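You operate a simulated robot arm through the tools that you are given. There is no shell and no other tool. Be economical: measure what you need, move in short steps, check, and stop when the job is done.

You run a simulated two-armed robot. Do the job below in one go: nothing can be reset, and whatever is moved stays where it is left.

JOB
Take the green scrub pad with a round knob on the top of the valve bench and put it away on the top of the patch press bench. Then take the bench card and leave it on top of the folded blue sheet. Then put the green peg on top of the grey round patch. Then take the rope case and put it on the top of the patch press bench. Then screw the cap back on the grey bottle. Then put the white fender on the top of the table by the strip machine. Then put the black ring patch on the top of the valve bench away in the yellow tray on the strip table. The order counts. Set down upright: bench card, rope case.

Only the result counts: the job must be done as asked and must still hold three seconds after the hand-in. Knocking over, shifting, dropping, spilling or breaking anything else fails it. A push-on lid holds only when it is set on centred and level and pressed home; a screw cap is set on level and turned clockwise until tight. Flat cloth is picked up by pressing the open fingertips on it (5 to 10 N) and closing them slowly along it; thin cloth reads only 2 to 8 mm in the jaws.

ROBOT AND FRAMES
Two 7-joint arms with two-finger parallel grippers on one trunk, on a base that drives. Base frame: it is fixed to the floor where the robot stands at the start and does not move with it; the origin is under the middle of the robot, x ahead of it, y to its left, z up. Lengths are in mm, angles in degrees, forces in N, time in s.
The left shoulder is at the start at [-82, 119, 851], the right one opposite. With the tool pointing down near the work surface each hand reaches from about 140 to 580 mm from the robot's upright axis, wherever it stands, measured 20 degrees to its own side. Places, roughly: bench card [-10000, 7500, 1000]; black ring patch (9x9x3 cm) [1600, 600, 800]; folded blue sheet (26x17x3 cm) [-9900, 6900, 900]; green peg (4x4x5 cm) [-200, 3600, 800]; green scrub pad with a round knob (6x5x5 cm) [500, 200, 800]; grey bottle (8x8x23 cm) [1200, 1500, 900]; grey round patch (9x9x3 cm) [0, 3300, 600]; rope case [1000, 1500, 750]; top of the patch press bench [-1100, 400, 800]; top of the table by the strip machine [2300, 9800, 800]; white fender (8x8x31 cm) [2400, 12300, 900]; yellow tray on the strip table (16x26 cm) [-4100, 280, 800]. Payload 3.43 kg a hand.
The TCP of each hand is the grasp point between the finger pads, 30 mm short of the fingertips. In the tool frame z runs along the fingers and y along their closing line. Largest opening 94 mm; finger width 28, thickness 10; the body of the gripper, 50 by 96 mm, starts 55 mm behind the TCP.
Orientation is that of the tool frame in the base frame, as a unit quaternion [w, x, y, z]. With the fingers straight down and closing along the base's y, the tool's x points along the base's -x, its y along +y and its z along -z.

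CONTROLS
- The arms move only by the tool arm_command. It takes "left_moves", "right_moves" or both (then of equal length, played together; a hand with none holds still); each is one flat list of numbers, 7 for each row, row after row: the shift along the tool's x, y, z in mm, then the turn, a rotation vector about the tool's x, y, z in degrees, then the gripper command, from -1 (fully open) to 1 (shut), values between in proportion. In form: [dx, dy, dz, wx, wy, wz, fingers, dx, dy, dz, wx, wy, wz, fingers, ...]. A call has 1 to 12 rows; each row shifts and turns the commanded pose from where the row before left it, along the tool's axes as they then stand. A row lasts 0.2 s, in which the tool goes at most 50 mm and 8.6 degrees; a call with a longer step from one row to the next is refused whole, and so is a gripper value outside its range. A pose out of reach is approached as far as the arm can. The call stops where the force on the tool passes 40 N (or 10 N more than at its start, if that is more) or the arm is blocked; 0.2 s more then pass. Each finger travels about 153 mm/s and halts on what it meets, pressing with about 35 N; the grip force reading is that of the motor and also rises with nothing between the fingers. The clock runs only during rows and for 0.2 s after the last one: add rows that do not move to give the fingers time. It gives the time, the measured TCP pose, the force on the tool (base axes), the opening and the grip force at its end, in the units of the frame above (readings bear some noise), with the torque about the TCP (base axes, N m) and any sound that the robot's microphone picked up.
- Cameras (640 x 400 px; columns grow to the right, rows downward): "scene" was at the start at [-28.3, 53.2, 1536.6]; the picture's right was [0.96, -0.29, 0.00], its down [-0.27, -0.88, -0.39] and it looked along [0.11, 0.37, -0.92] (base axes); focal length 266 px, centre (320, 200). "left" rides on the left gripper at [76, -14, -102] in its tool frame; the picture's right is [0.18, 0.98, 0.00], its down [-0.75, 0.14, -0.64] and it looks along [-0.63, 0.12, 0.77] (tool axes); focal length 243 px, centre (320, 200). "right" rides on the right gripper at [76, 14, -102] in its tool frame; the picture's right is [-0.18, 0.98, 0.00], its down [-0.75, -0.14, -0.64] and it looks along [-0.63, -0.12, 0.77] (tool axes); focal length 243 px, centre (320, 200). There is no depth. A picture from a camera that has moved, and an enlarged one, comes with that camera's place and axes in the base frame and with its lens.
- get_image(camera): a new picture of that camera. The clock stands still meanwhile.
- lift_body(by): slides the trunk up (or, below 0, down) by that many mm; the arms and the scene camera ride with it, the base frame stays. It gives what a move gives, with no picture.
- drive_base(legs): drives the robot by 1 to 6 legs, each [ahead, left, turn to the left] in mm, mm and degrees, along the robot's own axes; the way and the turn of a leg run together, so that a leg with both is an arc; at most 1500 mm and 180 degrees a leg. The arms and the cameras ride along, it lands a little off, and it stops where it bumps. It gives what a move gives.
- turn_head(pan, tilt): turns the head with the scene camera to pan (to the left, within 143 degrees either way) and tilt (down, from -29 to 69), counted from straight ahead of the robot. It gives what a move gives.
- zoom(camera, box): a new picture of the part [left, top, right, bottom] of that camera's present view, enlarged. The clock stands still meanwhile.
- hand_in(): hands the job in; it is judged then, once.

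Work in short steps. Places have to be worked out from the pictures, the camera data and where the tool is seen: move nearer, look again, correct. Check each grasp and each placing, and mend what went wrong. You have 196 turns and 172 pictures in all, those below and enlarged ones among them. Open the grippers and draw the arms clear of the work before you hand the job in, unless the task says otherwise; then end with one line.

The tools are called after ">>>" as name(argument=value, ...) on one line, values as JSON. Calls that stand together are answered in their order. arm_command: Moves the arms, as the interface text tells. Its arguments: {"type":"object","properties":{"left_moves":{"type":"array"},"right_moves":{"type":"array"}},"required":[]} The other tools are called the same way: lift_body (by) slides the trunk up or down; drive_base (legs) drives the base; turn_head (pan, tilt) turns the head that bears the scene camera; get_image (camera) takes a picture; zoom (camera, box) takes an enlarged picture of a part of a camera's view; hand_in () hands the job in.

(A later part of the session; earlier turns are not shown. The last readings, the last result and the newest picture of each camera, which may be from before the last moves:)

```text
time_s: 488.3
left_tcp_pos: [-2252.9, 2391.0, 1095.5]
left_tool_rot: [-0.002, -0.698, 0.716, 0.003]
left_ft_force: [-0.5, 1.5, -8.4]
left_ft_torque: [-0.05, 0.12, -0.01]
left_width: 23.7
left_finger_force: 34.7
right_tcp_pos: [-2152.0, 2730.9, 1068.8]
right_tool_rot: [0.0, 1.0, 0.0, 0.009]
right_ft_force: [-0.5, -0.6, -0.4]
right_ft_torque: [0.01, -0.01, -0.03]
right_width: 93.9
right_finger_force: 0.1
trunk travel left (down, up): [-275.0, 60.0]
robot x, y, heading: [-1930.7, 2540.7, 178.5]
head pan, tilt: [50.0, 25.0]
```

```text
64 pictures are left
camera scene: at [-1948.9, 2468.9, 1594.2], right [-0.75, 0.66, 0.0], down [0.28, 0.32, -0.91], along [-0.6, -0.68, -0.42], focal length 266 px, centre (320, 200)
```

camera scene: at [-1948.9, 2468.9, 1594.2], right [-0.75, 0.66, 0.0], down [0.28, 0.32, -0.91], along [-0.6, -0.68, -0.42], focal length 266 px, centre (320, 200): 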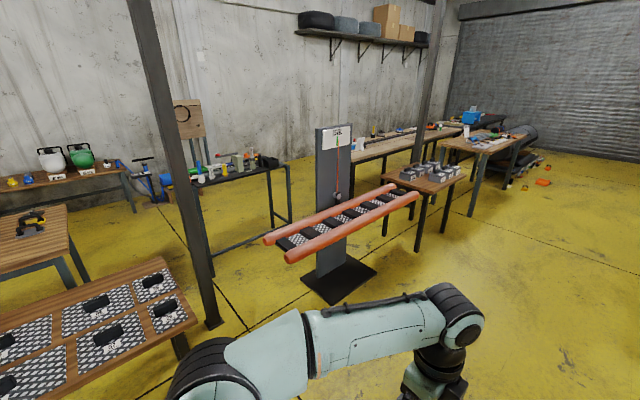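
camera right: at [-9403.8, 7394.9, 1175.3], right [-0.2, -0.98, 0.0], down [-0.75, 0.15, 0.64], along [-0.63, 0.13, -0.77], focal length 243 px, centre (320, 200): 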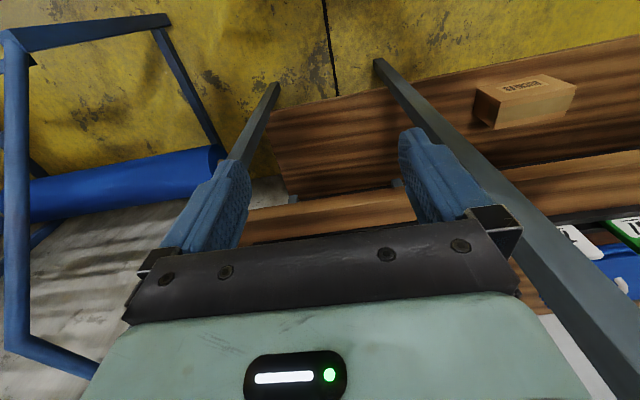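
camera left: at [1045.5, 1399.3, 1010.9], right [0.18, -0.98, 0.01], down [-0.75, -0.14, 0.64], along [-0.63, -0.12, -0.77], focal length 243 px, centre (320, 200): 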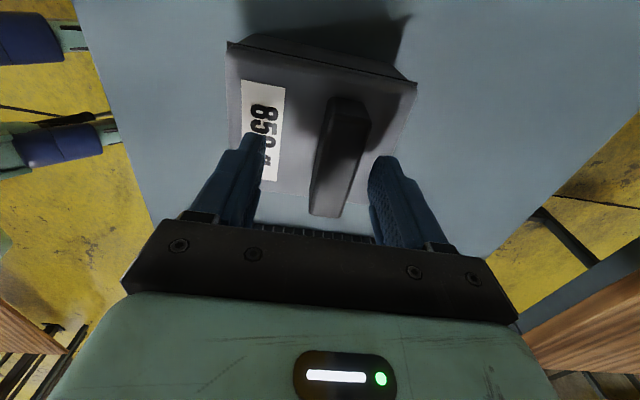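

The gaps here are too narrow. The open way is east: along the wall at x≈2250 past the grey and valve benches, then west along y≈-600 to the start pocket. Drive back east.

>>> drive_base(legs=[[0, 0, -179], [1450, 0, 0], [1450, 0, 0], [1250, 0, 0], [0, 0, -90]])

>>> turn_head(pan=0, tilt=25)

>>> get_image(camera="scene")

```text
time_s: 519.5
left_tcp_pos: [2347.5, 1879.3, 1096.8]
left_tool_rot: [0.004, 0.999, -0.04, 0.0]
left_ft_force: [0.4, -0.1, -7.7]
left_ft_torque: [-0.08, -0.03, 0.0]
left_width: 23.8
left_finger_force: 34.7
right_tcp_pos: [2015.5, 1999.4, 1069.3]
right_tool_rot: [-0.006, 0.726, 0.688, 0.006]
right_ft_force: [-0.1, 1.4, 0.2]
right_ft_torque: [0.05, 0.04, -0.02]
right_width: 93.9
right_finger_force: 0.0
trunk travel left (down, up): [-275.0, 60.0]
robot x, y, heading: [2216.2, 2208.9, -94.7]
head pan, tilt: [50.0, 25.0]
```

```text
time_s: 520.7
left_tcp_pos: [2347.8, 1880.5, 1098.3]
left_tool_rot: [0.004, 0.999, -0.041, 0.0]
left_ft_force: [0.7, -1.0, -7.6]
left_ft_torque: [-0.09, -0.01, 0.0]
left_width: 23.7
left_finger_force: 34.8
right_tcp_pos: [2017.0, 1998.5, 1068.0]
right_tool_rot: [-0.005, 0.726, 0.687, 0.006]
right_ft_force: [0.3, 0.2, 0.3]
right_ft_torque: [-0.01, -0.01, -0.01]
right_width: 94.2
right_finger_force: 0.2
trunk travel left (down, up): [-275.0, 60.0]
robot x, y, heading: [2218.3, 2210.1, -94.8]
head pan, tilt: [0.0, 25.0]
```

```text
63 pictures are left
camera scene: at [2211.1, 2159.9, 1594.3], right [-1.0, 0.08, 0.0], down [0.03, 0.42, -0.91], along [-0.07, -0.9, -0.42], focal length 266 px, centre (320, 200)
```

scene: 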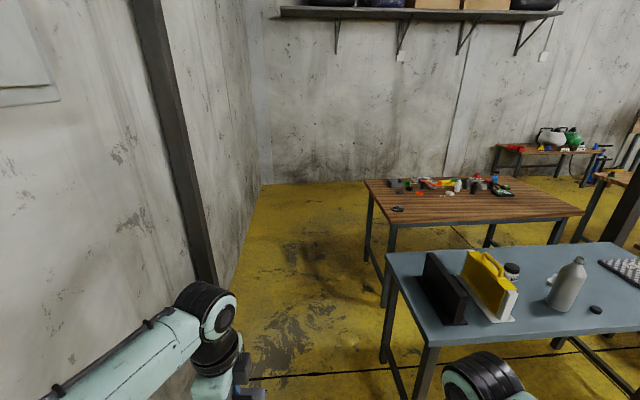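

Clear along the wall. Straighten and drive south to y≈-690, then west to x≈150.

>>> drive_base(legs=[[0, 70, 4.8], [1450, 0, 0], [1400, 0, 0], [0, 0, -90], [1100, 0, 0], [1050, 0, 0]])

>>> turn_head(pan=-20, tilt=30)

>>> get_image(camera="scene")

```text
time_s: 549.3
left_tcp_pos: [-204.5, -649.4, 1095.3]
left_tool_rot: [-0.003, -0.69, 0.724, 0.002]
left_ft_force: [-0.2, -0.3, -8.5]
left_ft_torque: [-0.02, 0.1, -0.01]
left_width: 23.6
left_finger_force: 35.3
right_tcp_pos: [-97.3, -313.5, 1068.1]
right_tool_rot: [0.0, 1.0, -0.009, 0.009]
right_ft_force: [0.1, 0.8, 0.5]
right_ft_torque: [0.0, 0.0, -0.02]
right_width: 94.2
right_finger_force: 0.1
trunk travel left (down, up): [-275.0, 60.0]
robot x, y, heading: [120.0, -508.0, 177.2]
head pan, tilt: [0.0, 25.0]
```

```text
time_s: 550.1
left_tcp_pos: [-205.0, -648.9, 1096.8]
left_tool_rot: [-0.002, -0.69, 0.724, 0.003]
left_ft_force: [0.5, -0.3, -8.2]
left_ft_torque: [-0.04, 0.17, -0.01]
left_width: 23.7
left_finger_force: 34.7
right_tcp_pos: [-97.3, -313.7, 1069.4]
right_tool_rot: [0.0, 1.0, -0.009, 0.009]
right_ft_force: [-0.8, -0.8, -0.1]
right_ft_torque: [0.0, -0.04, 0.0]
right_width: 94.4
right_finger_force: 0.1
trunk travel left (down, up): [-275.0, 60.0]
robot x, y, heading: [118.8, -504.5, 177.3]
head pan, tilt: [-20.0, 30.0]
```

```text
62 pictures are left
camera scene: at [79.7, -475.3, 1586.3], right [0.38, 0.92, 0.0], down [0.46, -0.19, -0.87], along [-0.8, 0.33, -0.5], focal length 266 px, centre (320, 200)
```

scene: 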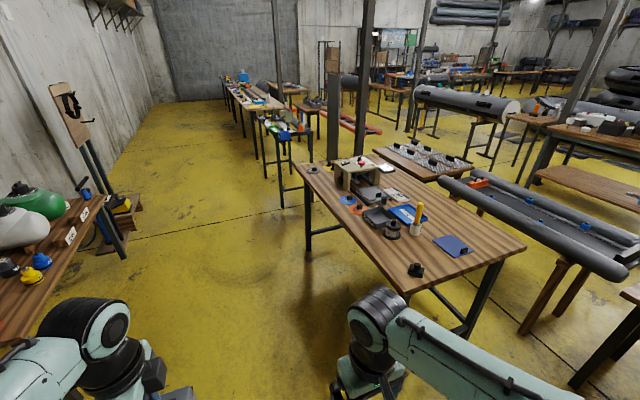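

Place the case near [-640, 200], between pad and the other items, from the corridor. Drive to [-480, -270] facing north.

>>> drive_base(legs=[[600, 0, 0], [0, 0, -87], [195, 0, 0]])

>>> turn_head(pan=15, tilt=50)

>>> get_image(camera="scene")

```text
time_s: 558.3
left_tcp_pos: [-638.1, 31.9, 1096.4]
left_tool_rot: [0.0, -0.008, 1.0, 0.003]
left_ft_force: [-1.1, 0.0, -7.8]
left_ft_torque: [0.09, 0.01, 0.01]
left_width: 23.4
left_finger_force: 34.7
right_tcp_pos: [-295.8, -54.5, 1068.2]
right_tool_rot: [0.006, 0.722, -0.692, 0.007]
right_ft_force: [-0.3, -0.5, 0.2]
right_ft_torque: [0.03, -0.03, 0.0]
right_width: 93.9
right_finger_force: 0.1
trunk travel left (down, up): [-275.0, 60.0]
robot x, y, heading: [-472.2, -284.5, 90.8]
head pan, tilt: [-20.0, 30.0]
```

```text
time_s: 559.3
left_tcp_pos: [-637.4, 33.6, 1096.0]
left_tool_rot: [-0.001, -0.008, 1.0, 0.004]
left_ft_force: [0.4, 0.8, -8.6]
left_ft_torque: [0.17, 0.03, -0.01]
left_width: 24.1
left_finger_force: 35.0
right_tcp_pos: [-295.0, -54.4, 1067.7]
right_tool_rot: [0.007, 0.723, -0.69, 0.007]
right_ft_force: [0.0, 0.3, -0.7]
right_ft_torque: [-0.01, -0.01, 0.01]
right_width: 94.1
right_finger_force: 0.1
trunk travel left (down, up): [-275.0, 60.0]
robot x, y, heading: [-473.2, -286.3, 90.9]
head pan, tilt: [15.0, 50.0]
```

```text
61 pictures are left
camera scene: at [-495.6, -255.7, 1556.8], right [0.96, 0.27, 0.0], down [0.21, -0.74, -0.64], along [-0.18, 0.62, -0.77], focal length 266 px, centre (320, 200)
```

scene: 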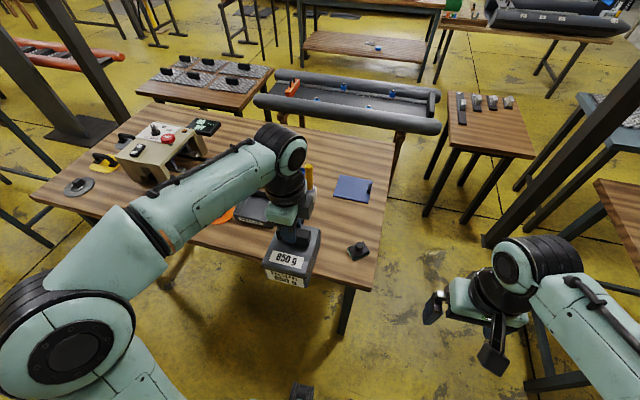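

Move forward over the target and lower.

>>> arm_command(left_moves=[0, 41, 0, 0, 0, 0, 1, 0, 41, 0, 0, 0, 0, 1, 0, 40, 10, 0, 0, 0, 1, 0, 40, 20, 0, 0, 0, 1, 0, 0, 40, 0, 0, 0, 1, 0, 0, 40, 0, 0, 0, 1, 0, 0, 40, 0, 0, 0, 1, 0, 0, 15, 0, 0, 0, 1])

>>> get_image(camera="scene")

>>> get_image(camera="left")

```text
time_s: 561.1
left_tcp_pos: [-639.1, 195.9, 930.1]
left_tool_rot: [0.0, -0.008, 1.0, 0.002]
left_ft_force: [-1.0, 0.4, -8.6]
left_ft_torque: [0.12, 0.04, 0.03]
left_width: 23.9
left_finger_force: 34.9
right_tcp_pos: [-296.1, -54.3, 1069.6]
right_tool_rot: [0.006, 0.722, -0.691, 0.006]
right_ft_force: [0.3, -0.2, 0.4]
right_ft_torque: [0.0, 0.01, 0.03]
right_width: 93.8
right_finger_force: 0.1
trunk travel left (down, up): [-275.0, 60.0]
robot x, y, heading: [-473.1, -284.4, 91.0]
head pan, tilt: [15.0, 50.0]
```

```text
60 pictures are left
camera scene: at [-495.7, -255.7, 1556.8], right [0.96, 0.27, 0.0], down [0.21, -0.74, -0.64], along [-0.18, 0.62, -0.77], focal length 266 px, centre (320, 200)
```

scene: 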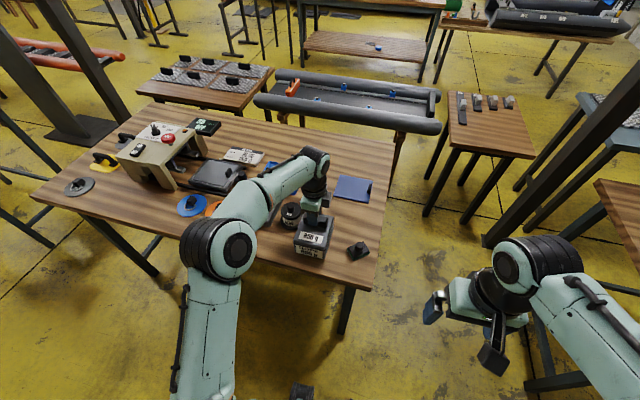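

```text
59 pictures are left
camera left: at [-714.6, 180.1, 1032.9], right [-0.2, 0.98, 0.01], down [0.75, 0.15, 0.64], along [0.63, 0.13, -0.77], focal length 243 px, centre (320, 200)
```

left: 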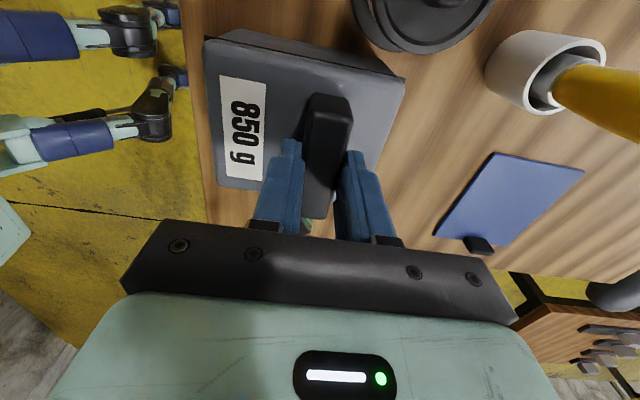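

The black cylinder's flange is close to the case's corner. Shift the case by (+22, −27), then lower to contact.

>>> arm_command(left_moves=[-22, -27, 0, 0, 0, 0, 1, 0, 0, 8, 0, 0, 0, 1, 0, 0, 4, 0, 0, 0, 1, 0, 0, 3, 0, 0, 0, 1, 0, 0, 3, 0, 0, 0, 1])

```text
time_s: 562.3
left_tcp_pos: [-617.1, 169.4, 917.5]
left_tool_rot: [0.0, -0.008, 1.0, 0.007]
left_ft_force: [-0.4, 4.2, 28.5]
left_ft_torque: [-0.69, 0.03, 0.05]
left_width: 24.0
left_finger_force: 34.8
right_tcp_pos: [-294.5, -55.5, 1069.4]
right_tool_rot: [0.005, 0.722, -0.692, 0.006]
right_ft_force: [0.1, 1.2, -0.3]
right_ft_torque: [-0.03, -0.02, 0.01]
right_width: 94.0
right_finger_force: 0.1
trunk travel left (down, up): [-275.0, 60.0]
robot x, y, heading: [-472.1, -281.6, 91.0]
head pan, tilt: [15.0, 50.0]
```

Contact. Ease, release and rise, then look.

>>> arm_command(left_moves=[0, 0, -1, 0, 0, 0, 1, 0, 0, 0, 0, 0, 0, 0.4, 0, 0, 0, 0, 0, 0, 0.1, 0, 0, 0, 0, 0, 0, -0.1, 0, 0, -20, 0, 0, 0, -0.1, 0, 0, -40, 0, 0, 0, -0.1, 0, 0, -45, 0, 0, 0, -0.5, 0, 0, -45, 0, 0, 0, -1])

>>> get_image(camera="left")

>>> zoom(camera="scene", box=[230, 160, 410, 300])

```text
time_s: 564.1
left_tcp_pos: [-617.8, 169.1, 1067.4]
left_tool_rot: [0.001, -0.008, 1.0, 0.003]
left_ft_force: [0.7, -0.7, 0.6]
left_ft_torque: [-0.01, 0.01, 0.02]
left_width: 94.0
left_finger_force: 0.0
right_tcp_pos: [-294.5, -53.6, 1068.4]
right_tool_rot: [0.007, 0.722, -0.692, 0.006]
right_ft_force: [0.8, 0.9, -0.4]
right_ft_torque: [0.03, -0.02, 0.01]
right_width: 94.1
right_finger_force: 0.1
trunk travel left (down, up): [-275.0, 60.0]
robot x, y, heading: [-474.2, -282.2, 91.0]
head pan, tilt: [15.0, 50.0]
```

```text
58 pictures are left
camera left: at [-693.1, 153.2, 1169.7], right [-0.2, 0.98, 0.01], down [0.75, 0.15, 0.64], along [0.63, 0.13, -0.77], focal length 243 px, centre (320, 200)
```

left: 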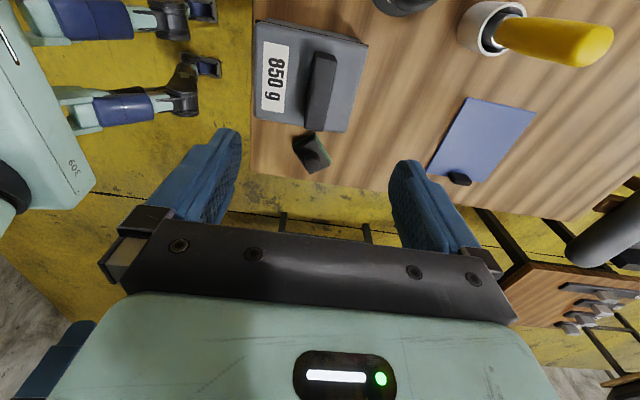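

```text
2.86 times, centred on (320, 230) of scene
camera zoom: at [-495.3, -256.5, 1556.8], right [0.96, 0.27, 0.0], down [0.21, -0.74, -0.64], along [-0.18, 0.62, -0.77], focal length 761 px, centre (320, 114)
```

zoom: 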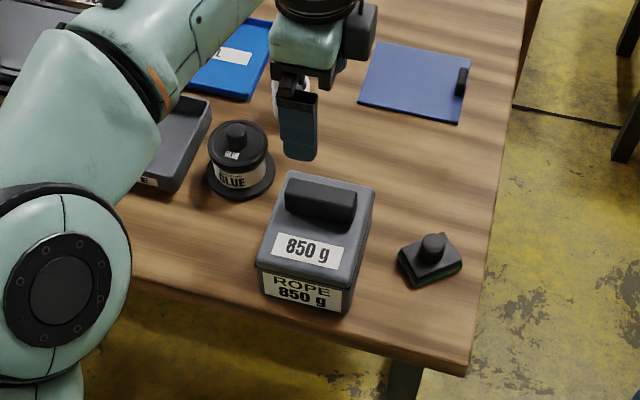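

The case stands upright on the bench. Now retract and un-rotate the hand, and drive back round to the grey table for the cap.

>>> arm_command(left_moves=[0, -42, -10, 0, 0, 0, -1, 0, -42, 0, 0, 0, 0, -1, 0, -42, 0, 0, 0, 0, -1, 0, -42, 0, 0, 0, 0, -1, 0, 0, 0, 0, 0, -8.5, -1, 0, 0, 0, 0, 0, -8.5, -1, 0, 0, 0, 0, 0, -8.5, -1, 0, 0, 0, 0, 0, -8.5, -1, 0, 0, 0, 0, 0, -8.5, -1, 0, 0, 0, 0, 0, -8.5, -1, 0, 0, 0, 0, 0, -8.5, -1, 0, 0, 0, 0, 0, -8.5, -1])

>>> drive_base(legs=[[-250, 0, 0], [0, 0, -91], [1400, 0, 0], [1350, 0, 0], [0, 0, 90]])

```text
time_s: 566.7
left_tcp_pos: [-615.0, 0.4, 1076.1]
left_tool_rot: [0.001, -0.566, 0.825, 0.004]
left_ft_force: [0.0, -0.3, 0.2]
left_ft_torque: [-0.01, -0.04, 0.02]
left_width: 94.1
left_finger_force: 0.1
right_tcp_pos: [-295.0, -54.9, 1069.1]
right_tool_rot: [0.006, 0.722, -0.691, 0.006]
right_ft_force: [-0.8, 0.2, -0.2]
right_ft_torque: [0.0, 0.01, 0.0]
right_width: 94.0
right_finger_force: 0.0
trunk travel left (down, up): [-275.0, 60.0]
robot x, y, heading: [-472.1, -283.2, 90.8]
head pan, tilt: [15.0, 50.0]
```

```text
time_s: 589.1
left_tcp_pos: [2142.7, -222.0, 1074.6]
left_tool_rot: [0.002, -0.561, 0.828, 0.004]
left_ft_force: [-0.7, 0.4, 0.5]
left_ft_torque: [-0.01, -0.03, 0.02]
left_width: 94.1
left_finger_force: 0.0
right_tcp_pos: [2462.4, -280.7, 1068.8]
right_tool_rot: [0.006, 0.718, -0.696, 0.007]
right_ft_force: [-0.7, 0.3, -0.4]
right_ft_torque: [0.0, -0.01, 0.0]
right_width: 94.1
right_finger_force: 0.0
trunk travel left (down, up): [-275.0, 60.0]
robot x, y, heading: [2277.2, -514.8, 90.3]
head pan, tilt: [15.0, 50.0]
```

>>> drive_base(legs=[[1450, 0, 0], [1450, 0, 0], [0, 0, 90], [1260, 0, 0], [0, 0, 90], [400, 0, 0]])

>>> turn_head(pan=20, tilt=45)

>>> get_image(camera="scene")

```text
time_s: 618.8
left_tcp_pos: [1173.6, 1737.5, 1074.8]
left_tool_rot: [0.003, 0.832, 0.555, -0.002]
left_ft_force: [0.6, -0.4, -0.7]
left_ft_torque: [-0.02, 0.02, -0.02]
left_width: 94.2
left_finger_force: 0.0
right_tcp_pos: [855.0, 1801.0, 1069.8]
right_tool_rot: [-0.006, 0.701, 0.713, 0.007]
right_ft_force: [-0.3, -0.1, -0.9]
right_ft_torque: [0.0, 0.0, 0.03]
right_width: 93.9
right_finger_force: 0.1
trunk travel left (down, up): [-275.0, 60.0]
robot x, y, heading: [1040.7, 2024.7, -90.7]
head pan, tilt: [15.0, 50.0]
```

```text
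time_s: 619.5
left_tcp_pos: [1173.4, 1738.4, 1073.8]
left_tool_rot: [0.003, 0.832, 0.555, -0.002]
left_ft_force: [-0.1, 0.1, -0.2]
left_ft_torque: [-0.01, 0.04, -0.01]
left_width: 93.9
left_finger_force: 0.0
right_tcp_pos: [855.2, 1801.5, 1069.3]
right_tool_rot: [-0.006, 0.7, 0.714, 0.006]
right_ft_force: [-0.4, -0.5, 0.0]
right_ft_torque: [-0.01, 0.03, -0.02]
right_width: 93.9
right_finger_force: 0.1
trunk travel left (down, up): [-275.0, 60.0]
robot x, y, heading: [1038.9, 2026.5, -90.7]
head pan, tilt: [20.0, 45.0]
```

```text
56 pictures are left
camera scene: at [1065.8, 1990.5, 1563.7], right [-0.94, -0.33, 0.0], down [-0.24, 0.67, -0.71], along [0.24, -0.67, -0.71], focal length 266 px, centre (320, 200)
```

scene: 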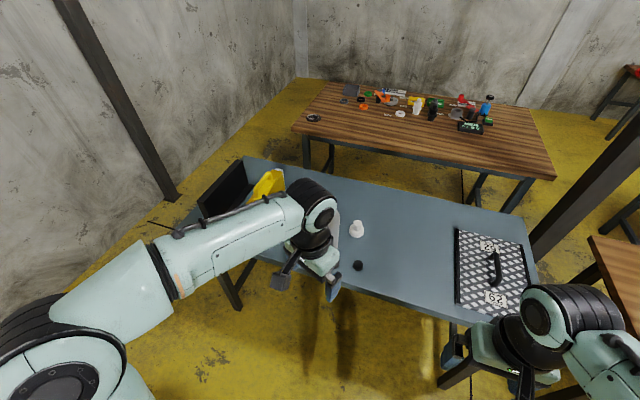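

Drive ahead 100, pre-rotate the left hand counter-clockwise by 80° for turning room, and look from the left camera.

>>> drive_base(legs=[[100, 0, 0.7]])

>>> arm_command(left_moves=[0, 0, 0, 0, 0, -8, -1, 0, 0, 0, 0, 0, -8, -1, 0, 0, 0, 0, 0, -8, -1, 0, 0, 0, 0, 0, -8, -1, 0, 0, 0, 0, 0, -8, -1, 0, 0, 0, 0, 0, -8, -1, 0, 0, 0, 0, 0, -8, -1, 0, 0, 0, 0, 0, -8, -1, 0, 0, 0, 0, 0, -8, -1, 0, 0, 0, 0, 0, -8, -1])

>>> get_image(camera="left")

>>> zoom(camera="scene", box=[200, 180, 420, 330])

```text
time_s: 620.6
left_tcp_pos: [1175.7, 1640.5, 1075.0]
left_tool_rot: [0.003, 0.829, 0.559, -0.002]
left_ft_force: [-0.4, 0.3, 0.5]
left_ft_torque: [-0.01, -0.03, 0.01]
left_width: 94.2
left_finger_force: 0.0
right_tcp_pos: [857.2, 1700.5, 1068.7]
right_tool_rot: [-0.006, 0.697, 0.717, 0.006]
right_ft_force: [0.0, -0.3, 0.3]
right_ft_torque: [-0.01, -0.02, -0.01]
right_width: 94.2
right_finger_force: 0.0
trunk travel left (down, up): [-275.0, 60.0]
robot x, y, heading: [1039.2, 1927.3, -90.0]
head pan, tilt: [20.0, 45.0]
```

```text
time_s: 622.8
left_tcp_pos: [1175.7, 1641.6, 1074.5]
left_tool_rot: [0.002, 0.275, 0.961, -0.004]
left_ft_force: [0.1, -0.1, 0.2]
left_ft_torque: [0.02, -0.01, 0.02]
left_width: 94.0
left_finger_force: 0.0
right_tcp_pos: [857.2, 1700.3, 1069.6]
right_tool_rot: [-0.006, 0.697, 0.717, 0.006]
right_ft_force: [0.2, 0.5, 0.5]
right_ft_torque: [-0.02, -0.01, -0.01]
right_width: 94.0
right_finger_force: 0.1
trunk travel left (down, up): [-275.0, 60.0]
robot x, y, heading: [1041.7, 1928.3, -89.9]
head pan, tilt: [20.0, 45.0]
```

```text
55 pictures are left
camera left: at [1104.3, 1670.8, 1176.9], right [0.36, 0.93, -0.01], down [0.71, -0.27, 0.64], along [0.6, -0.24, -0.76], focal length 243 px, centre (320, 200)
```

left: 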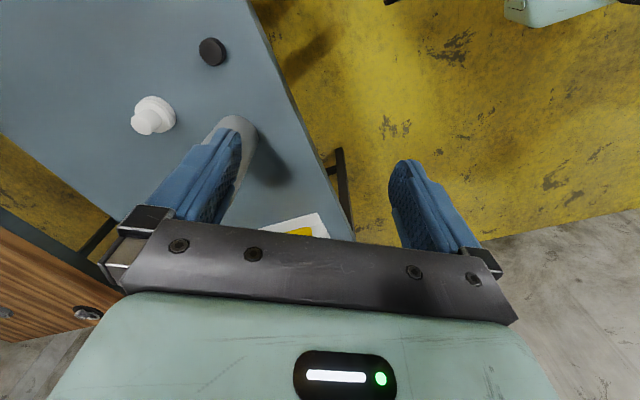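

```text
2.67 times, centred on (310, 255) of scene
camera zoom: at [1065.8, 1892.6, 1563.7], right [-0.94, -0.34, 0.0], down [-0.24, 0.66, -0.71], along [0.24, -0.66, -0.71], focal length 711 px, centre (347, 53)
```

zoom: 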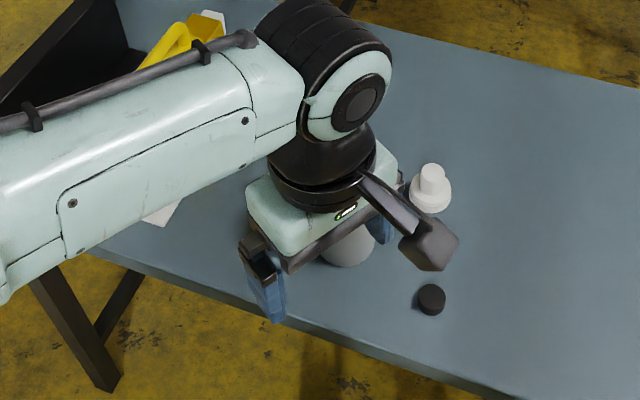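

Cap centre ≈[1105.5, 1508], bottle neck top ≈[1224, 1460, 1006]. Move over the cap, part-way down, then check.

>>> arm_command(left_moves=[-2.8, -37.6, 0, 0, 0, 0, -1, -2.8, -37.6, 0, 0, 0, 0, -1, -2.8, -37.6, 10, 0, 0, 0, -0.3, -2.8, -37.6, 10, 0, 0, 0, -0.3, 0, 0, 45, 0, 0, 0, -0.3, 0, 0, 45, 0, 0, 0, -0.3, 0, 0, 45, 0, 0, 0, -0.3, 0, 0, 45, 0, 0, 0, -0.3])

>>> get_image(camera="left")

>>> zoom(camera="scene", box=[270, 220, 370, 300])

```text
time_s: 624.6
left_tcp_pos: [1104.1, 1504.7, 874.0]
left_tool_rot: [0.0, 0.276, 0.961, -0.004]
left_ft_force: [0.5, -0.6, 0.3]
left_ft_torque: [0.0, 0.02, 0.0]
left_width: 61.0
left_finger_force: 0.0
right_tcp_pos: [857.0, 1701.8, 1068.6]
right_tool_rot: [-0.006, 0.697, 0.717, 0.006]
right_ft_force: [-0.3, -0.5, 0.5]
right_ft_torque: [-0.02, -0.01, 0.0]
right_width: 93.8
right_finger_force: 0.1
trunk travel left (down, up): [-275.0, 60.0]
robot x, y, heading: [1036.2, 1926.1, -90.2]
head pan, tilt: [20.0, 45.0]
```

```text
53 pictures are left
camera left: at [1032.5, 1534.7, 975.9], right [0.37, 0.93, -0.01], down [0.71, -0.27, 0.64], along [0.6, -0.24, -0.76], focal length 243 px, centre (320, 200)
```

left: 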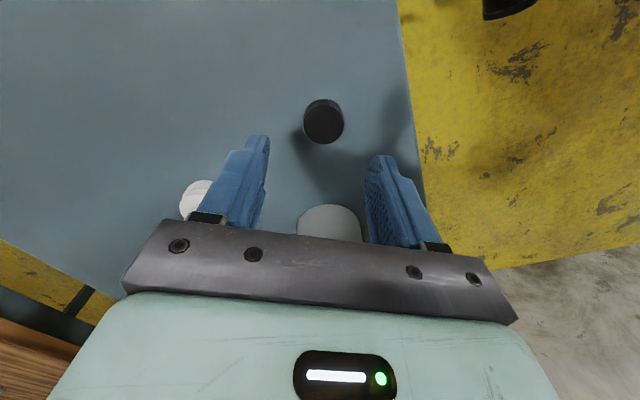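

```text
5.00 times, centred on (320, 260) of scene
camera zoom: at [1065.6, 1892.1, 1563.7], right [-0.94, -0.34, 0.0], down [-0.24, 0.66, -0.71], along [0.24, -0.66, -0.71], focal length 1332 px, centre (320, -100)
```

zoom: 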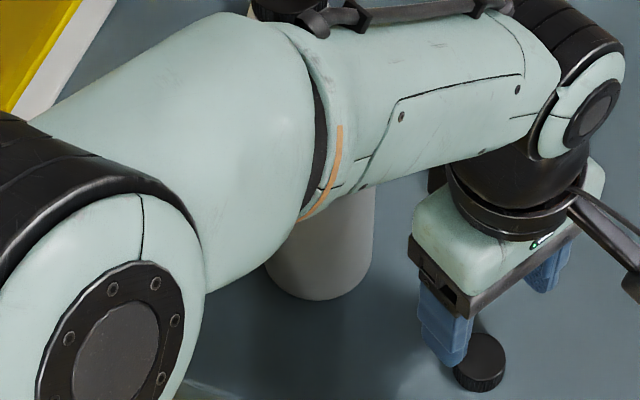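

The left forearm is hovering over the bottle – too risky. Withdraw the left hand and use the right hand instead, shifting the base east.

>>> arm_command(left_moves=[0, 0, -45, 0, 0, 0, -1, 0, 0, -45, 0, 0, 0, -1, 0, 0, -45, 0, 0, 0, -1, 0, 0, -45, 0, 0, 0, -1, 21, 34, 0, 0, 0, 0, -1, 21, 34, 0, 0, 0, 0, -1, 21, 34, 0, 0, 0, 0, -1, 21, 34, 0, 0, 0, 0, -1, 21, 34, 0, 0, 0, 0, -1], right_moves=[0, 0, 0, 0, 0, -8, -1, 0, 0, 0, 0, 0, -8, -1, 0, 0, 0, 0, 0, -8, -1, 0, 0, 0, 0, 0, -8, -1, 0, 0, 0, 0, 0, -8, -1, 0, 0, 0, 0, 0, -8, -1, 0, 0, 0, 0, 0, -8, -1, 0, 0, 0, 0, 0, 0, -1, 0, 0, 0, 0, 0, 0, -1])

>>> drive_base(legs=[[0, 230, 0]])

>>> get_image(camera="right")

>>> turn_head(pan=0, tilt=50)

>>> get_image(camera="scene")

```text
time_s: 626.6
left_tcp_pos: [1106.3, 1707.8, 1052.4]
left_tool_rot: [0.002, 0.276, 0.961, -0.004]
left_ft_force: [0.5, 0.6, 0.7]
left_ft_torque: [-0.02, 0.01, 0.01]
left_width: 94.0
left_finger_force: 0.1
right_tcp_pos: [856.1, 1702.4, 1069.9]
right_tool_rot: [-0.004, 0.278, 0.96, 0.007]
right_ft_force: [-0.3, 0.4, -1.0]
right_ft_torque: [-0.02, 0.0, -0.02]
right_width: 94.2
right_finger_force: 0.2
trunk travel left (down, up): [-275.0, 60.0]
robot x, y, heading: [1039.9, 1929.3, -90.0]
head pan, tilt: [20.0, 45.0]
```

```text
time_s: 629.2
left_tcp_pos: [1334.7, 1706.0, 1052.8]
left_tool_rot: [0.001, 0.277, 0.961, -0.005]
left_ft_force: [-0.4, -0.8, -0.2]
left_ft_torque: [0.0, 0.01, 0.0]
left_width: 94.1
left_finger_force: 0.0
right_tcp_pos: [1086.9, 1701.0, 1070.3]
right_tool_rot: [-0.004, 0.28, 0.96, 0.009]
right_ft_force: [0.8, 0.5, -0.4]
right_ft_torque: [0.0, 0.0, -0.03]
right_width: 94.2
right_finger_force: 0.1
trunk travel left (down, up): [-275.0, 60.0]
robot x, y, heading: [1266.4, 1928.9, -90.0]
head pan, tilt: [20.0, 45.0]
```

```text
51 pictures are left
camera right: at [1029.8, 1752.3, 1172.1], right [0.68, 0.73, 0.01], down [0.56, -0.53, 0.63], along [0.47, -0.43, -0.77], focal length 243 px, centre (320, 200)
```

right: 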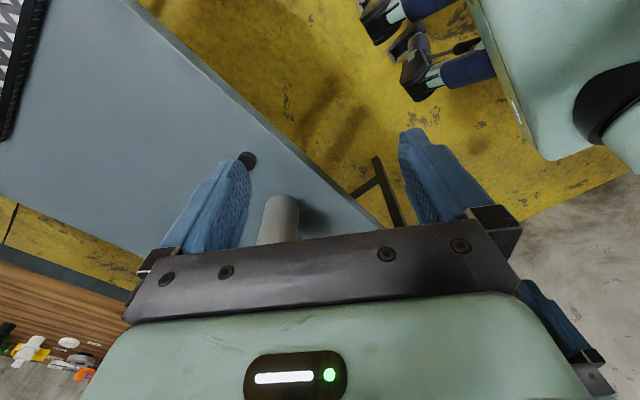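

```text
time_s: 630.1
left_tcp_pos: [1334.7, 1705.8, 1051.8]
left_tool_rot: [0.002, 0.277, 0.961, -0.004]
left_ft_force: [-0.4, -0.5, -0.6]
left_ft_torque: [-0.01, 0.01, -0.03]
left_width: 94.1
left_finger_force: 0.0
right_tcp_pos: [1085.6, 1701.8, 1069.2]
right_tool_rot: [-0.002, 0.28, 0.96, 0.009]
right_ft_force: [0.2, 0.6, 0.5]
right_ft_torque: [0.01, 0.01, -0.01]
right_width: 93.9
right_finger_force: 0.0
trunk travel left (down, up): [-275.0, 60.0]
robot x, y, heading: [1266.1, 1927.7, -89.8]
head pan, tilt: [0.0, 50.0]
```

```text
50 pictures are left
camera scene: at [1266.8, 1891.8, 1556.8], right [-1.0, 0.0, 0.0], down [0.0, 0.77, -0.64], along [0.0, -0.64, -0.77], focal length 266 px, centre (320, 200)
```

scene: 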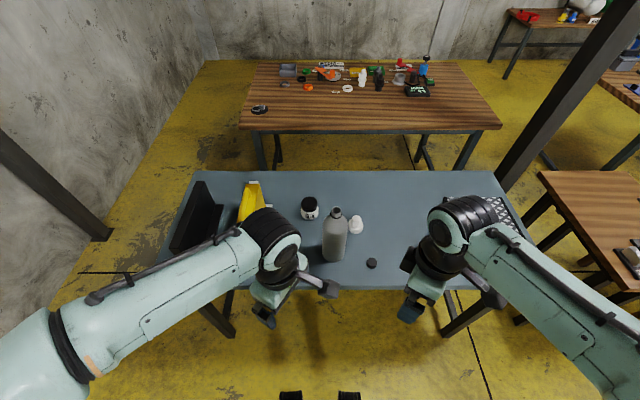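

Now bring the right hand over the cap.

>>> arm_command(right_moves=[-23.8, -30.5, 0, 0, 0, 0, -1, -23.8, -30.5, 0, 0, 0, 0, -1, -23.8, -30.5, 10, 0, 0, 0, -0.3, -23.8, -30.5, 10, 0, 0, 0, -0.3, -23.8, -30.5, 10, 0, 0, 0, -0.3, 0, 0, 45, 0, 0, 0, -0.3, 0, 0, 45, 0, 0, 0, -0.3, 0, 0, 45, 0, 0, 0, -0.3, 0, 0, 40, 0, 0, 0, -0.3])

>>> get_image(camera="right")

>>> zoom(camera="scene", box=[310, 190, 430, 280])

```text
time_s: 632.1
left_tcp_pos: [1334.1, 1706.5, 1053.6]
left_tool_rot: [0.001, 0.278, 0.961, -0.003]
left_ft_force: [-0.3, 0.4, 0.9]
left_ft_torque: [0.02, -0.05, 0.0]
left_width: 94.1
left_finger_force: 0.2
right_tcp_pos: [1106.3, 1513.4, 859.2]
right_tool_rot: [-0.002, 0.28, 0.96, 0.008]
right_ft_force: [-0.1, -0.4, -0.6]
right_ft_torque: [0.0, -0.03, 0.03]
right_width: 60.8
right_finger_force: 0.1
trunk travel left (down, up): [-275.0, 60.0]
robot x, y, heading: [1269.0, 1927.0, -90.2]
head pan, tilt: [0.0, 50.0]
```

```text
49 pictures are left
camera right: at [1050.3, 1563.3, 962.5], right [0.68, 0.73, 0.01], down [0.56, -0.54, 0.63], along [0.47, -0.43, -0.77], focal length 243 px, centre (320, 200)
```

right: 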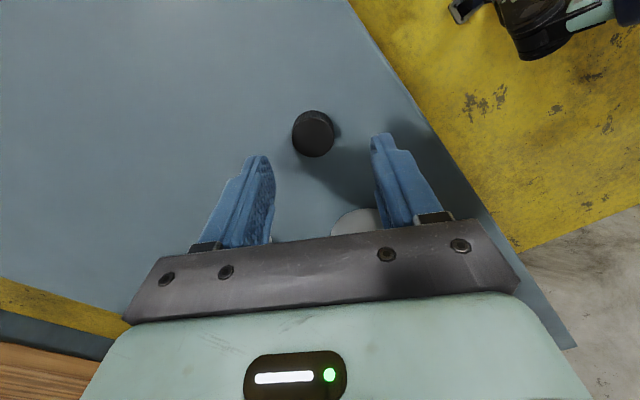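

```text
4.44 times, centred on (370, 235) of scene
camera zoom: at [1266.7, 1891.3, 1556.8], right [-1.0, 0.0, 0.0], down [0.0, 0.77, -0.64], along [0.0, -0.64, -0.77], focal length 1184 px, centre (98, 44)
```

zoom: 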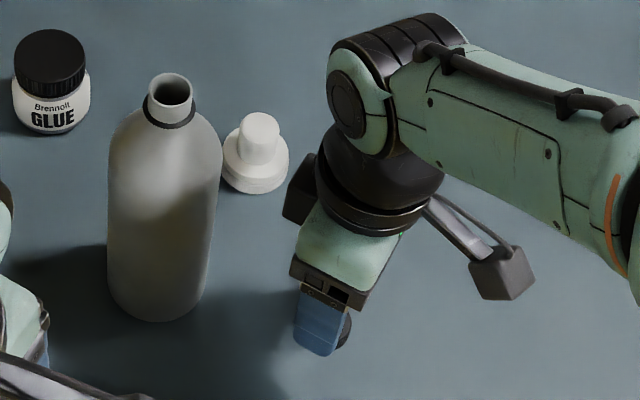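

Centre on the cap, lower to z≈812 and close slowly.

>>> arm_command(right_moves=[0.8, -3.9, 25, 0, 0, 0, -0.2, 0, 0, 22, 0, 0, 0, -0.1, 0, 0, 0, 0, 0, 0, 0.1, 0, 0, 0, 0, 0, 0, 0.3, 0, 0, 0, 0, 0, 0, 0.6, 0, 0, 0, 0, 0, 0, 1, 0, 0, 0, 0, 0, 0, 1])

>>> get_image(camera="right")

```text
time_s: 633.7
left_tcp_pos: [1334.7, 1707.1, 1052.4]
left_tool_rot: [0.002, 0.277, 0.961, -0.003]
left_ft_force: [-1.0, -0.6, 0.5]
left_ft_torque: [0.02, 0.0, -0.02]
left_width: 94.1
left_finger_force: 0.0
right_tcp_pos: [1102.4, 1511.6, 812.5]
right_tool_rot: [-0.003, 0.28, 0.96, 0.008]
right_ft_force: [-0.9, 0.2, 0.6]
right_ft_torque: [0.04, 0.03, 0.03]
right_width: 28.7
right_finger_force: 35.3
trunk travel left (down, up): [-275.0, 60.0]
robot x, y, heading: [1271.2, 1925.5, -90.2]
head pan, tilt: [0.0, 50.0]
```

```text
47 pictures are left
camera right: at [1046.2, 1561.4, 916.4], right [0.68, 0.73, 0.01], down [0.56, -0.53, 0.63], along [0.47, -0.43, -0.77], focal length 243 px, centre (320, 200)
```

right: 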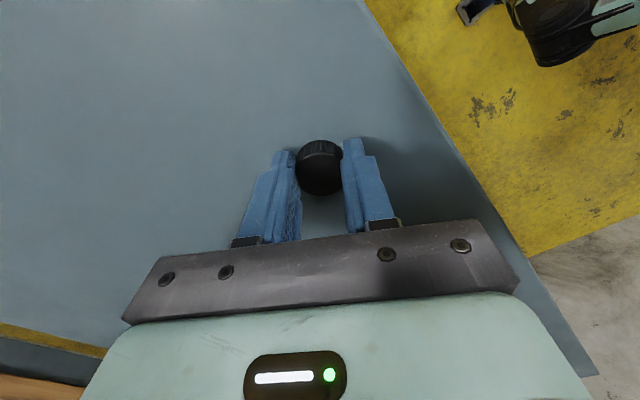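

Cap held, centred. Lift to z≈1085 and carry above the bottle neck [1222.5, 1464].

>>> arm_command(right_moves=[0, 0, -20, 0, 0, 0, 1, 0, 0, -45, 0, 0, 0, 1, 0, 0, -50, 0, 0, 0, 1, 0, 0, -50, 0, 0, 0, 1, 0, 0, -50, 0, 0, 0, 1, 0, 0, -50, 0, 0, 0, 1, -42.4, 7.8, -5, 0, 0, 0, 1, -42.4, 7.8, 0, 0, 0, 0, 1, -42.4, 7.8, 0, 0, 0, 0, 1, 0, 0, 0, 0, 0, 0, 1])

>>> get_image(camera="right")

>>> zoom(camera="scene", box=[290, 150, 410, 260])

```text
time_s: 635.9
left_tcp_pos: [1333.2, 1707.3, 1052.5]
left_tool_rot: [0.002, 0.277, 0.961, -0.003]
left_ft_force: [0.6, 0.2, -0.5]
left_ft_torque: [-0.02, -0.03, -0.02]
left_width: 94.0
left_finger_force: 0.0
right_tcp_pos: [1217.3, 1458.5, 1084.5]
right_tool_rot: [-0.003, 0.279, 0.96, 0.008]
right_ft_force: [0.0, 0.7, -0.5]
right_ft_torque: [0.0, 0.0, -0.01]
right_width: 28.9
right_finger_force: 35.2
trunk travel left (down, up): [-275.0, 60.0]
robot x, y, heading: [1268.7, 1929.1, -90.3]
head pan, tilt: [0.0, 50.0]
```

```text
46 pictures are left
camera right: at [1161.4, 1508.8, 1187.7], right [0.68, 0.73, 0.01], down [0.56, -0.53, 0.63], along [0.47, -0.42, -0.77], focal length 243 px, centre (320, 200)
```

right: 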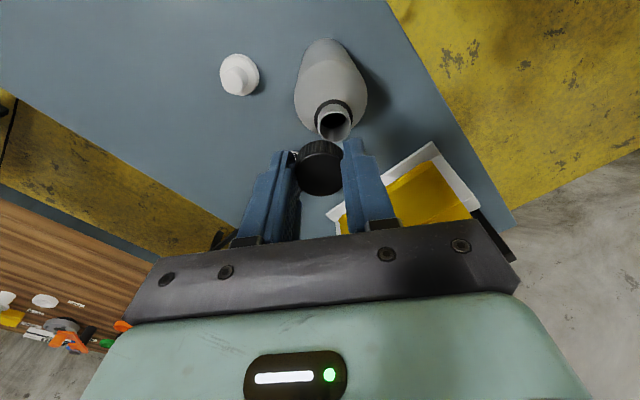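

```text
3.64 times, centred on (350, 205) of scene
camera zoom: at [1265.8, 1892.4, 1556.8], right [-1.0, 0.0, 0.0], down [0.0, 0.77, -0.64], along [0.0, -0.64, -0.77], focal length 969 px, centre (211, 182)
```

zoom: 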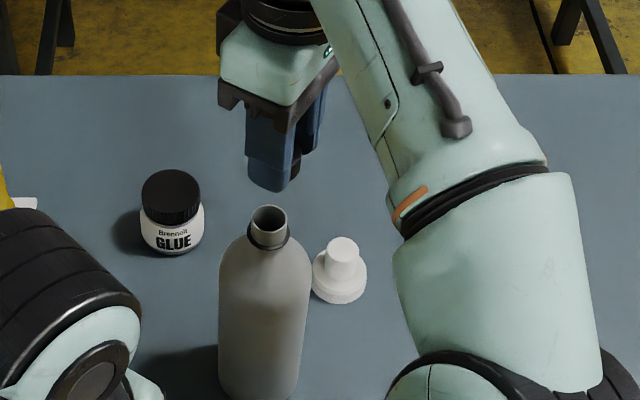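

Neck mouth averages [1223, 1466, 1006]. Level the tool (≈1°), shift over it and lower to just above.

>>> arm_command(right_moves=[-0.8, 9.4, 0, 0.82, -0.52, 0, 1, 0, 0, 15, 0, 0, 0, 1, 0, 0, 10, 0, 0, 0, 1, 0, 0, 0, 0, 0, 0, 1])

>>> get_image(camera="right")

>>> zoom(camera="scene", box=[300, 170, 370, 230])

```text
time_s: 636.9
left_tcp_pos: [1334.2, 1706.0, 1053.0]
left_tool_rot: [0.002, 0.278, 0.961, -0.002]
left_ft_force: [-0.2, -0.6, -0.3]
left_ft_torque: [0.01, 0.0, -0.02]
left_width: 94.0
left_finger_force: 0.1
right_tcp_pos: [1223.5, 1464.3, 1058.6]
right_tool_rot: [-0.002, 0.28, 0.96, 0.001]
right_ft_force: [-0.1, 0.7, 0.6]
right_ft_torque: [0.01, 0.0, 0.02]
right_width: 29.2
right_finger_force: 35.2
trunk travel left (down, up): [-275.0, 60.0]
robot x, y, heading: [1269.0, 1929.1, -90.1]
head pan, tilt: [0.0, 50.0]
```

```text
44 pictures are left
camera right: at [1168.8, 1516.5, 1160.6], right [0.68, 0.73, 0.0], down [0.56, -0.52, 0.64], along [0.47, -0.44, -0.77], focal length 243 px, centre (320, 200)
```

right: 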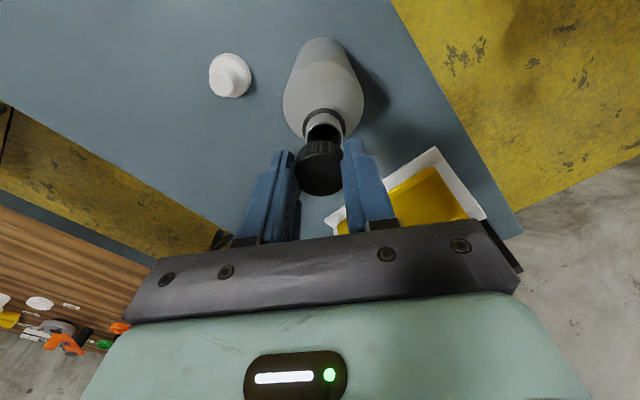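

```text
6.67 times, centred on (335, 200) of scene
camera zoom: at [1266.8, 1891.8, 1556.8], right [-1.0, 0.0, 0.0], down [0.0, 0.77, -0.64], along [0.0, -0.64, -0.77], focal length 1776 px, centre (220, 200)
```

zoom: 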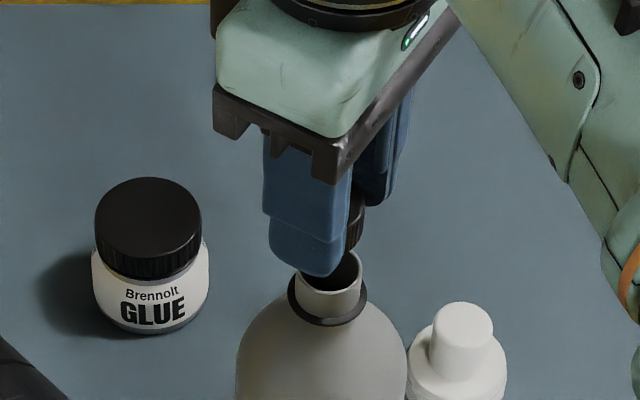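

Neck is ~3 mm off along the closing axis. Correct and lower to first touch.

>>> arm_command(right_moves=[1.5, 2.7, 6, 0, 0, 0, 1, 0, 0, 5, 0, 0, 0, 1, 0, 0, 2, 0, 0, 0, 1, 0, 0, 2, 0, 0, 0, 1])

>>> get_image(camera="right")

```text
time_s: 637.9
left_tcp_pos: [1334.5, 1706.5, 1051.6]
left_tool_rot: [0.002, 0.278, 0.961, -0.002]
left_ft_force: [-0.2, 0.5, 0.2]
left_ft_torque: [0.0, -0.01, -0.01]
left_width: 94.0
left_finger_force: 0.2
right_tcp_pos: [1225.8, 1466.9, 1043.4]
right_tool_rot: [-0.002, 0.28, 0.96, -0.001]
right_ft_force: [0.0, 0.6, -0.9]
right_ft_torque: [-0.02, 0.0, 0.05]
right_width: 29.1
right_finger_force: 34.8
trunk travel left (down, up): [-275.0, 60.0]
robot x, y, heading: [1266.2, 1929.6, -90.0]
head pan, tilt: [0.0, 50.0]
```

```text
42 pictures are left
camera right: at [1170.5, 1519.8, 1144.6], right [0.68, 0.73, 0.0], down [0.56, -0.52, 0.64], along [0.47, -0.44, -0.77], focal length 243 px, centre (320, 200)
```

right: 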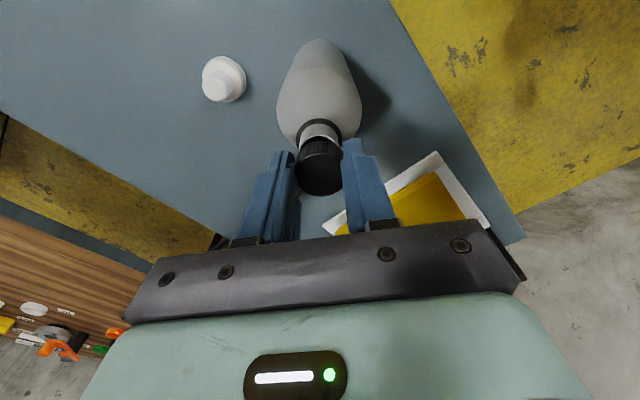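

Aligned now. Lower in 2 mm steps to feel contact.

>>> arm_command(right_moves=[0, 0, 2, 0, 0, 0, 1, 0, 0, 2, 0, 0, 0, 1, 0, 0, 1.5, 0, 0, 0, 1])

```text
time_s: 638.7
left_tcp_pos: [1334.1, 1706.9, 1051.8]
left_tool_rot: [0.002, 0.278, 0.961, -0.004]
left_ft_force: [-0.7, -0.1, -0.3]
left_ft_torque: [-0.06, 0.0, 0.02]
left_width: 93.8
left_finger_force: 0.0
right_tcp_pos: [1227.7, 1468.8, 1040.8]
right_tool_rot: [0.001, 0.28, 0.96, -0.002]
right_ft_force: [-0.6, -1.0, 21.8]
right_ft_torque: [0.05, 0.18, 0.02]
right_width: 29.0
right_finger_force: 35.3
trunk travel left (down, up): [-275.0, 60.0]
robot x, y, heading: [1266.9, 1923.1, -90.2]
head pan, tilt: [0.0, 50.0]
```

Light contact. Ease to lower force and turn clockwise (+z) 64°.

>>> arm_command(right_moves=[0, -1.5, -1, 0, 0, 0, 1, 0, 0, 0, 0, 0, 8, 1, 0, 0, 0, 0, 0, 8, 1, 0, 0, 0.3, 0, 0, 8, 1, 0, 0, 0.3, 0, 0, 8, 1, 0, 0, 0.3, 0, 0, 8, 1, 0, 0, 0.3, 0, 0, 8, 1, 0, 0, 0.3, 0, 0, 8, 1, 0, 0, 0.3, 0, 0, 8, 1])

>>> zoom(camera="scene", box=[290, 170, 380, 270])

```text
time_s: 640.7
left_tcp_pos: [1333.4, 1707.9, 1052.2]
left_tool_rot: [0.002, 0.278, 0.96, -0.004]
left_ft_force: [0.7, -0.1, 0.5]
left_ft_torque: [-0.01, 0.01, -0.01]
left_width: 94.1
left_finger_force: 0.0
right_tcp_pos: [1224.1, 1466.9, 1040.0]
right_tool_rot: [0.003, 0.748, 0.663, -0.001]
right_ft_force: [-3.5, 1.0, 35.0]
right_ft_torque: [0.24, 0.22, 0.02]
right_width: 29.0
right_finger_force: 35.0
trunk travel left (down, up): [-275.0, 60.0]
robot x, y, heading: [1268.4, 1927.2, -90.1]
head pan, tilt: [0.0, 50.0]
```

```text
4.00 times, centred on (335, 220) of scene
camera zoom: at [1266.5, 1894.6, 1556.9], right [-1.0, 0.0, 0.0], down [0.0, 0.76, -0.64], along [0.0, -0.64, -0.76], focal length 1066 px, centre (260, 120)
```

zoom: 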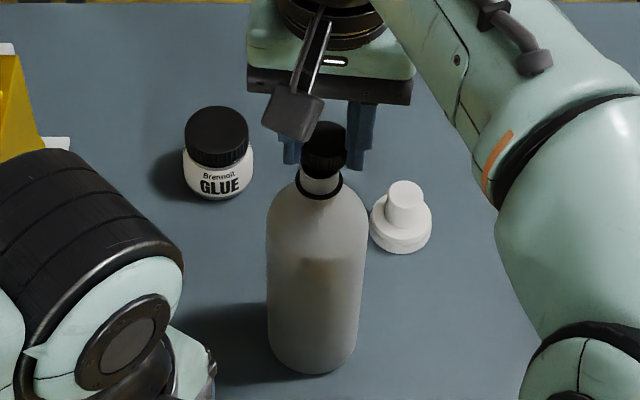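

Force rose without the cap going down. Look from the right camera at the alignment.

>>> arm_command(right_moves=[0, 0, -2.5, 0, 0, 0, 1, 0, 0, 0, 0, 0, 0, 1])

>>> zoom(camera="right", box=[240, 60, 400, 220])

>>> zoom(camera="scene", box=[315, 190, 365, 230])

```text
time_s: 641.3
left_tcp_pos: [1334.3, 1708.0, 1052.7]
left_tool_rot: [0.001, 0.278, 0.961, -0.004]
left_ft_force: [-0.4, 0.0, 0.2]
left_ft_torque: [0.01, -0.02, -0.01]
left_width: 94.2
left_finger_force: 0.1
right_tcp_pos: [1225.2, 1466.7, 1039.8]
right_tool_rot: [0.001, 0.746, 0.666, -0.001]
right_ft_force: [-1.8, 0.1, 25.0]
right_ft_torque: [0.2, 0.1, 0.0]
right_width: 29.0
right_finger_force: 35.0
trunk travel left (down, up): [-275.0, 60.0]
robot x, y, heading: [1269.6, 1923.5, -90.1]
head pan, tilt: [0.0, 50.0]
```

```text
2.50 times, centred on (320, 140) of right
camera zoom: at [1249.6, 1541.5, 1141.8], right [0.96, -0.29, 0.0], down [-0.23, -0.73, 0.64], along [-0.19, -0.62, -0.77], focal length 606 px, centre (320, 350)
```

zoom: 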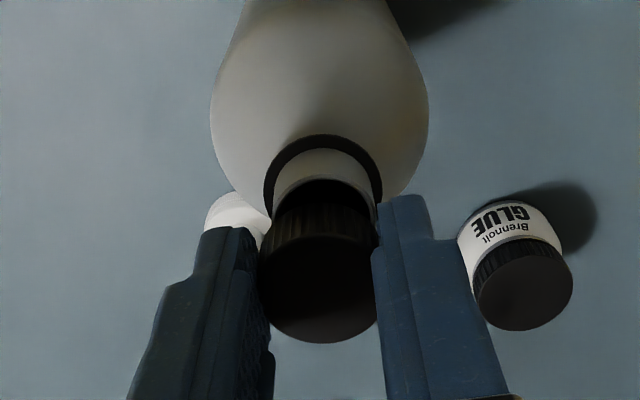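

```text
10.00 times, centred on (340, 210) of scene
camera zoom: at [1266.5, 1893.7, 1556.8], right [-1.0, 0.0, 0.0], down [0.0, 0.77, -0.64], along [0.0, -0.64, -0.77], focal length 2665 px, centre (120, 100)
```

zoom: 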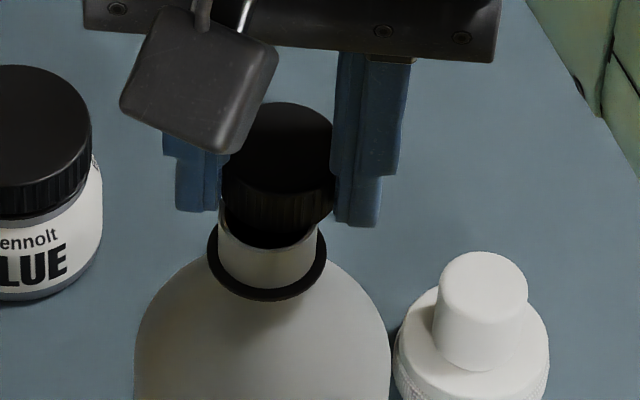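

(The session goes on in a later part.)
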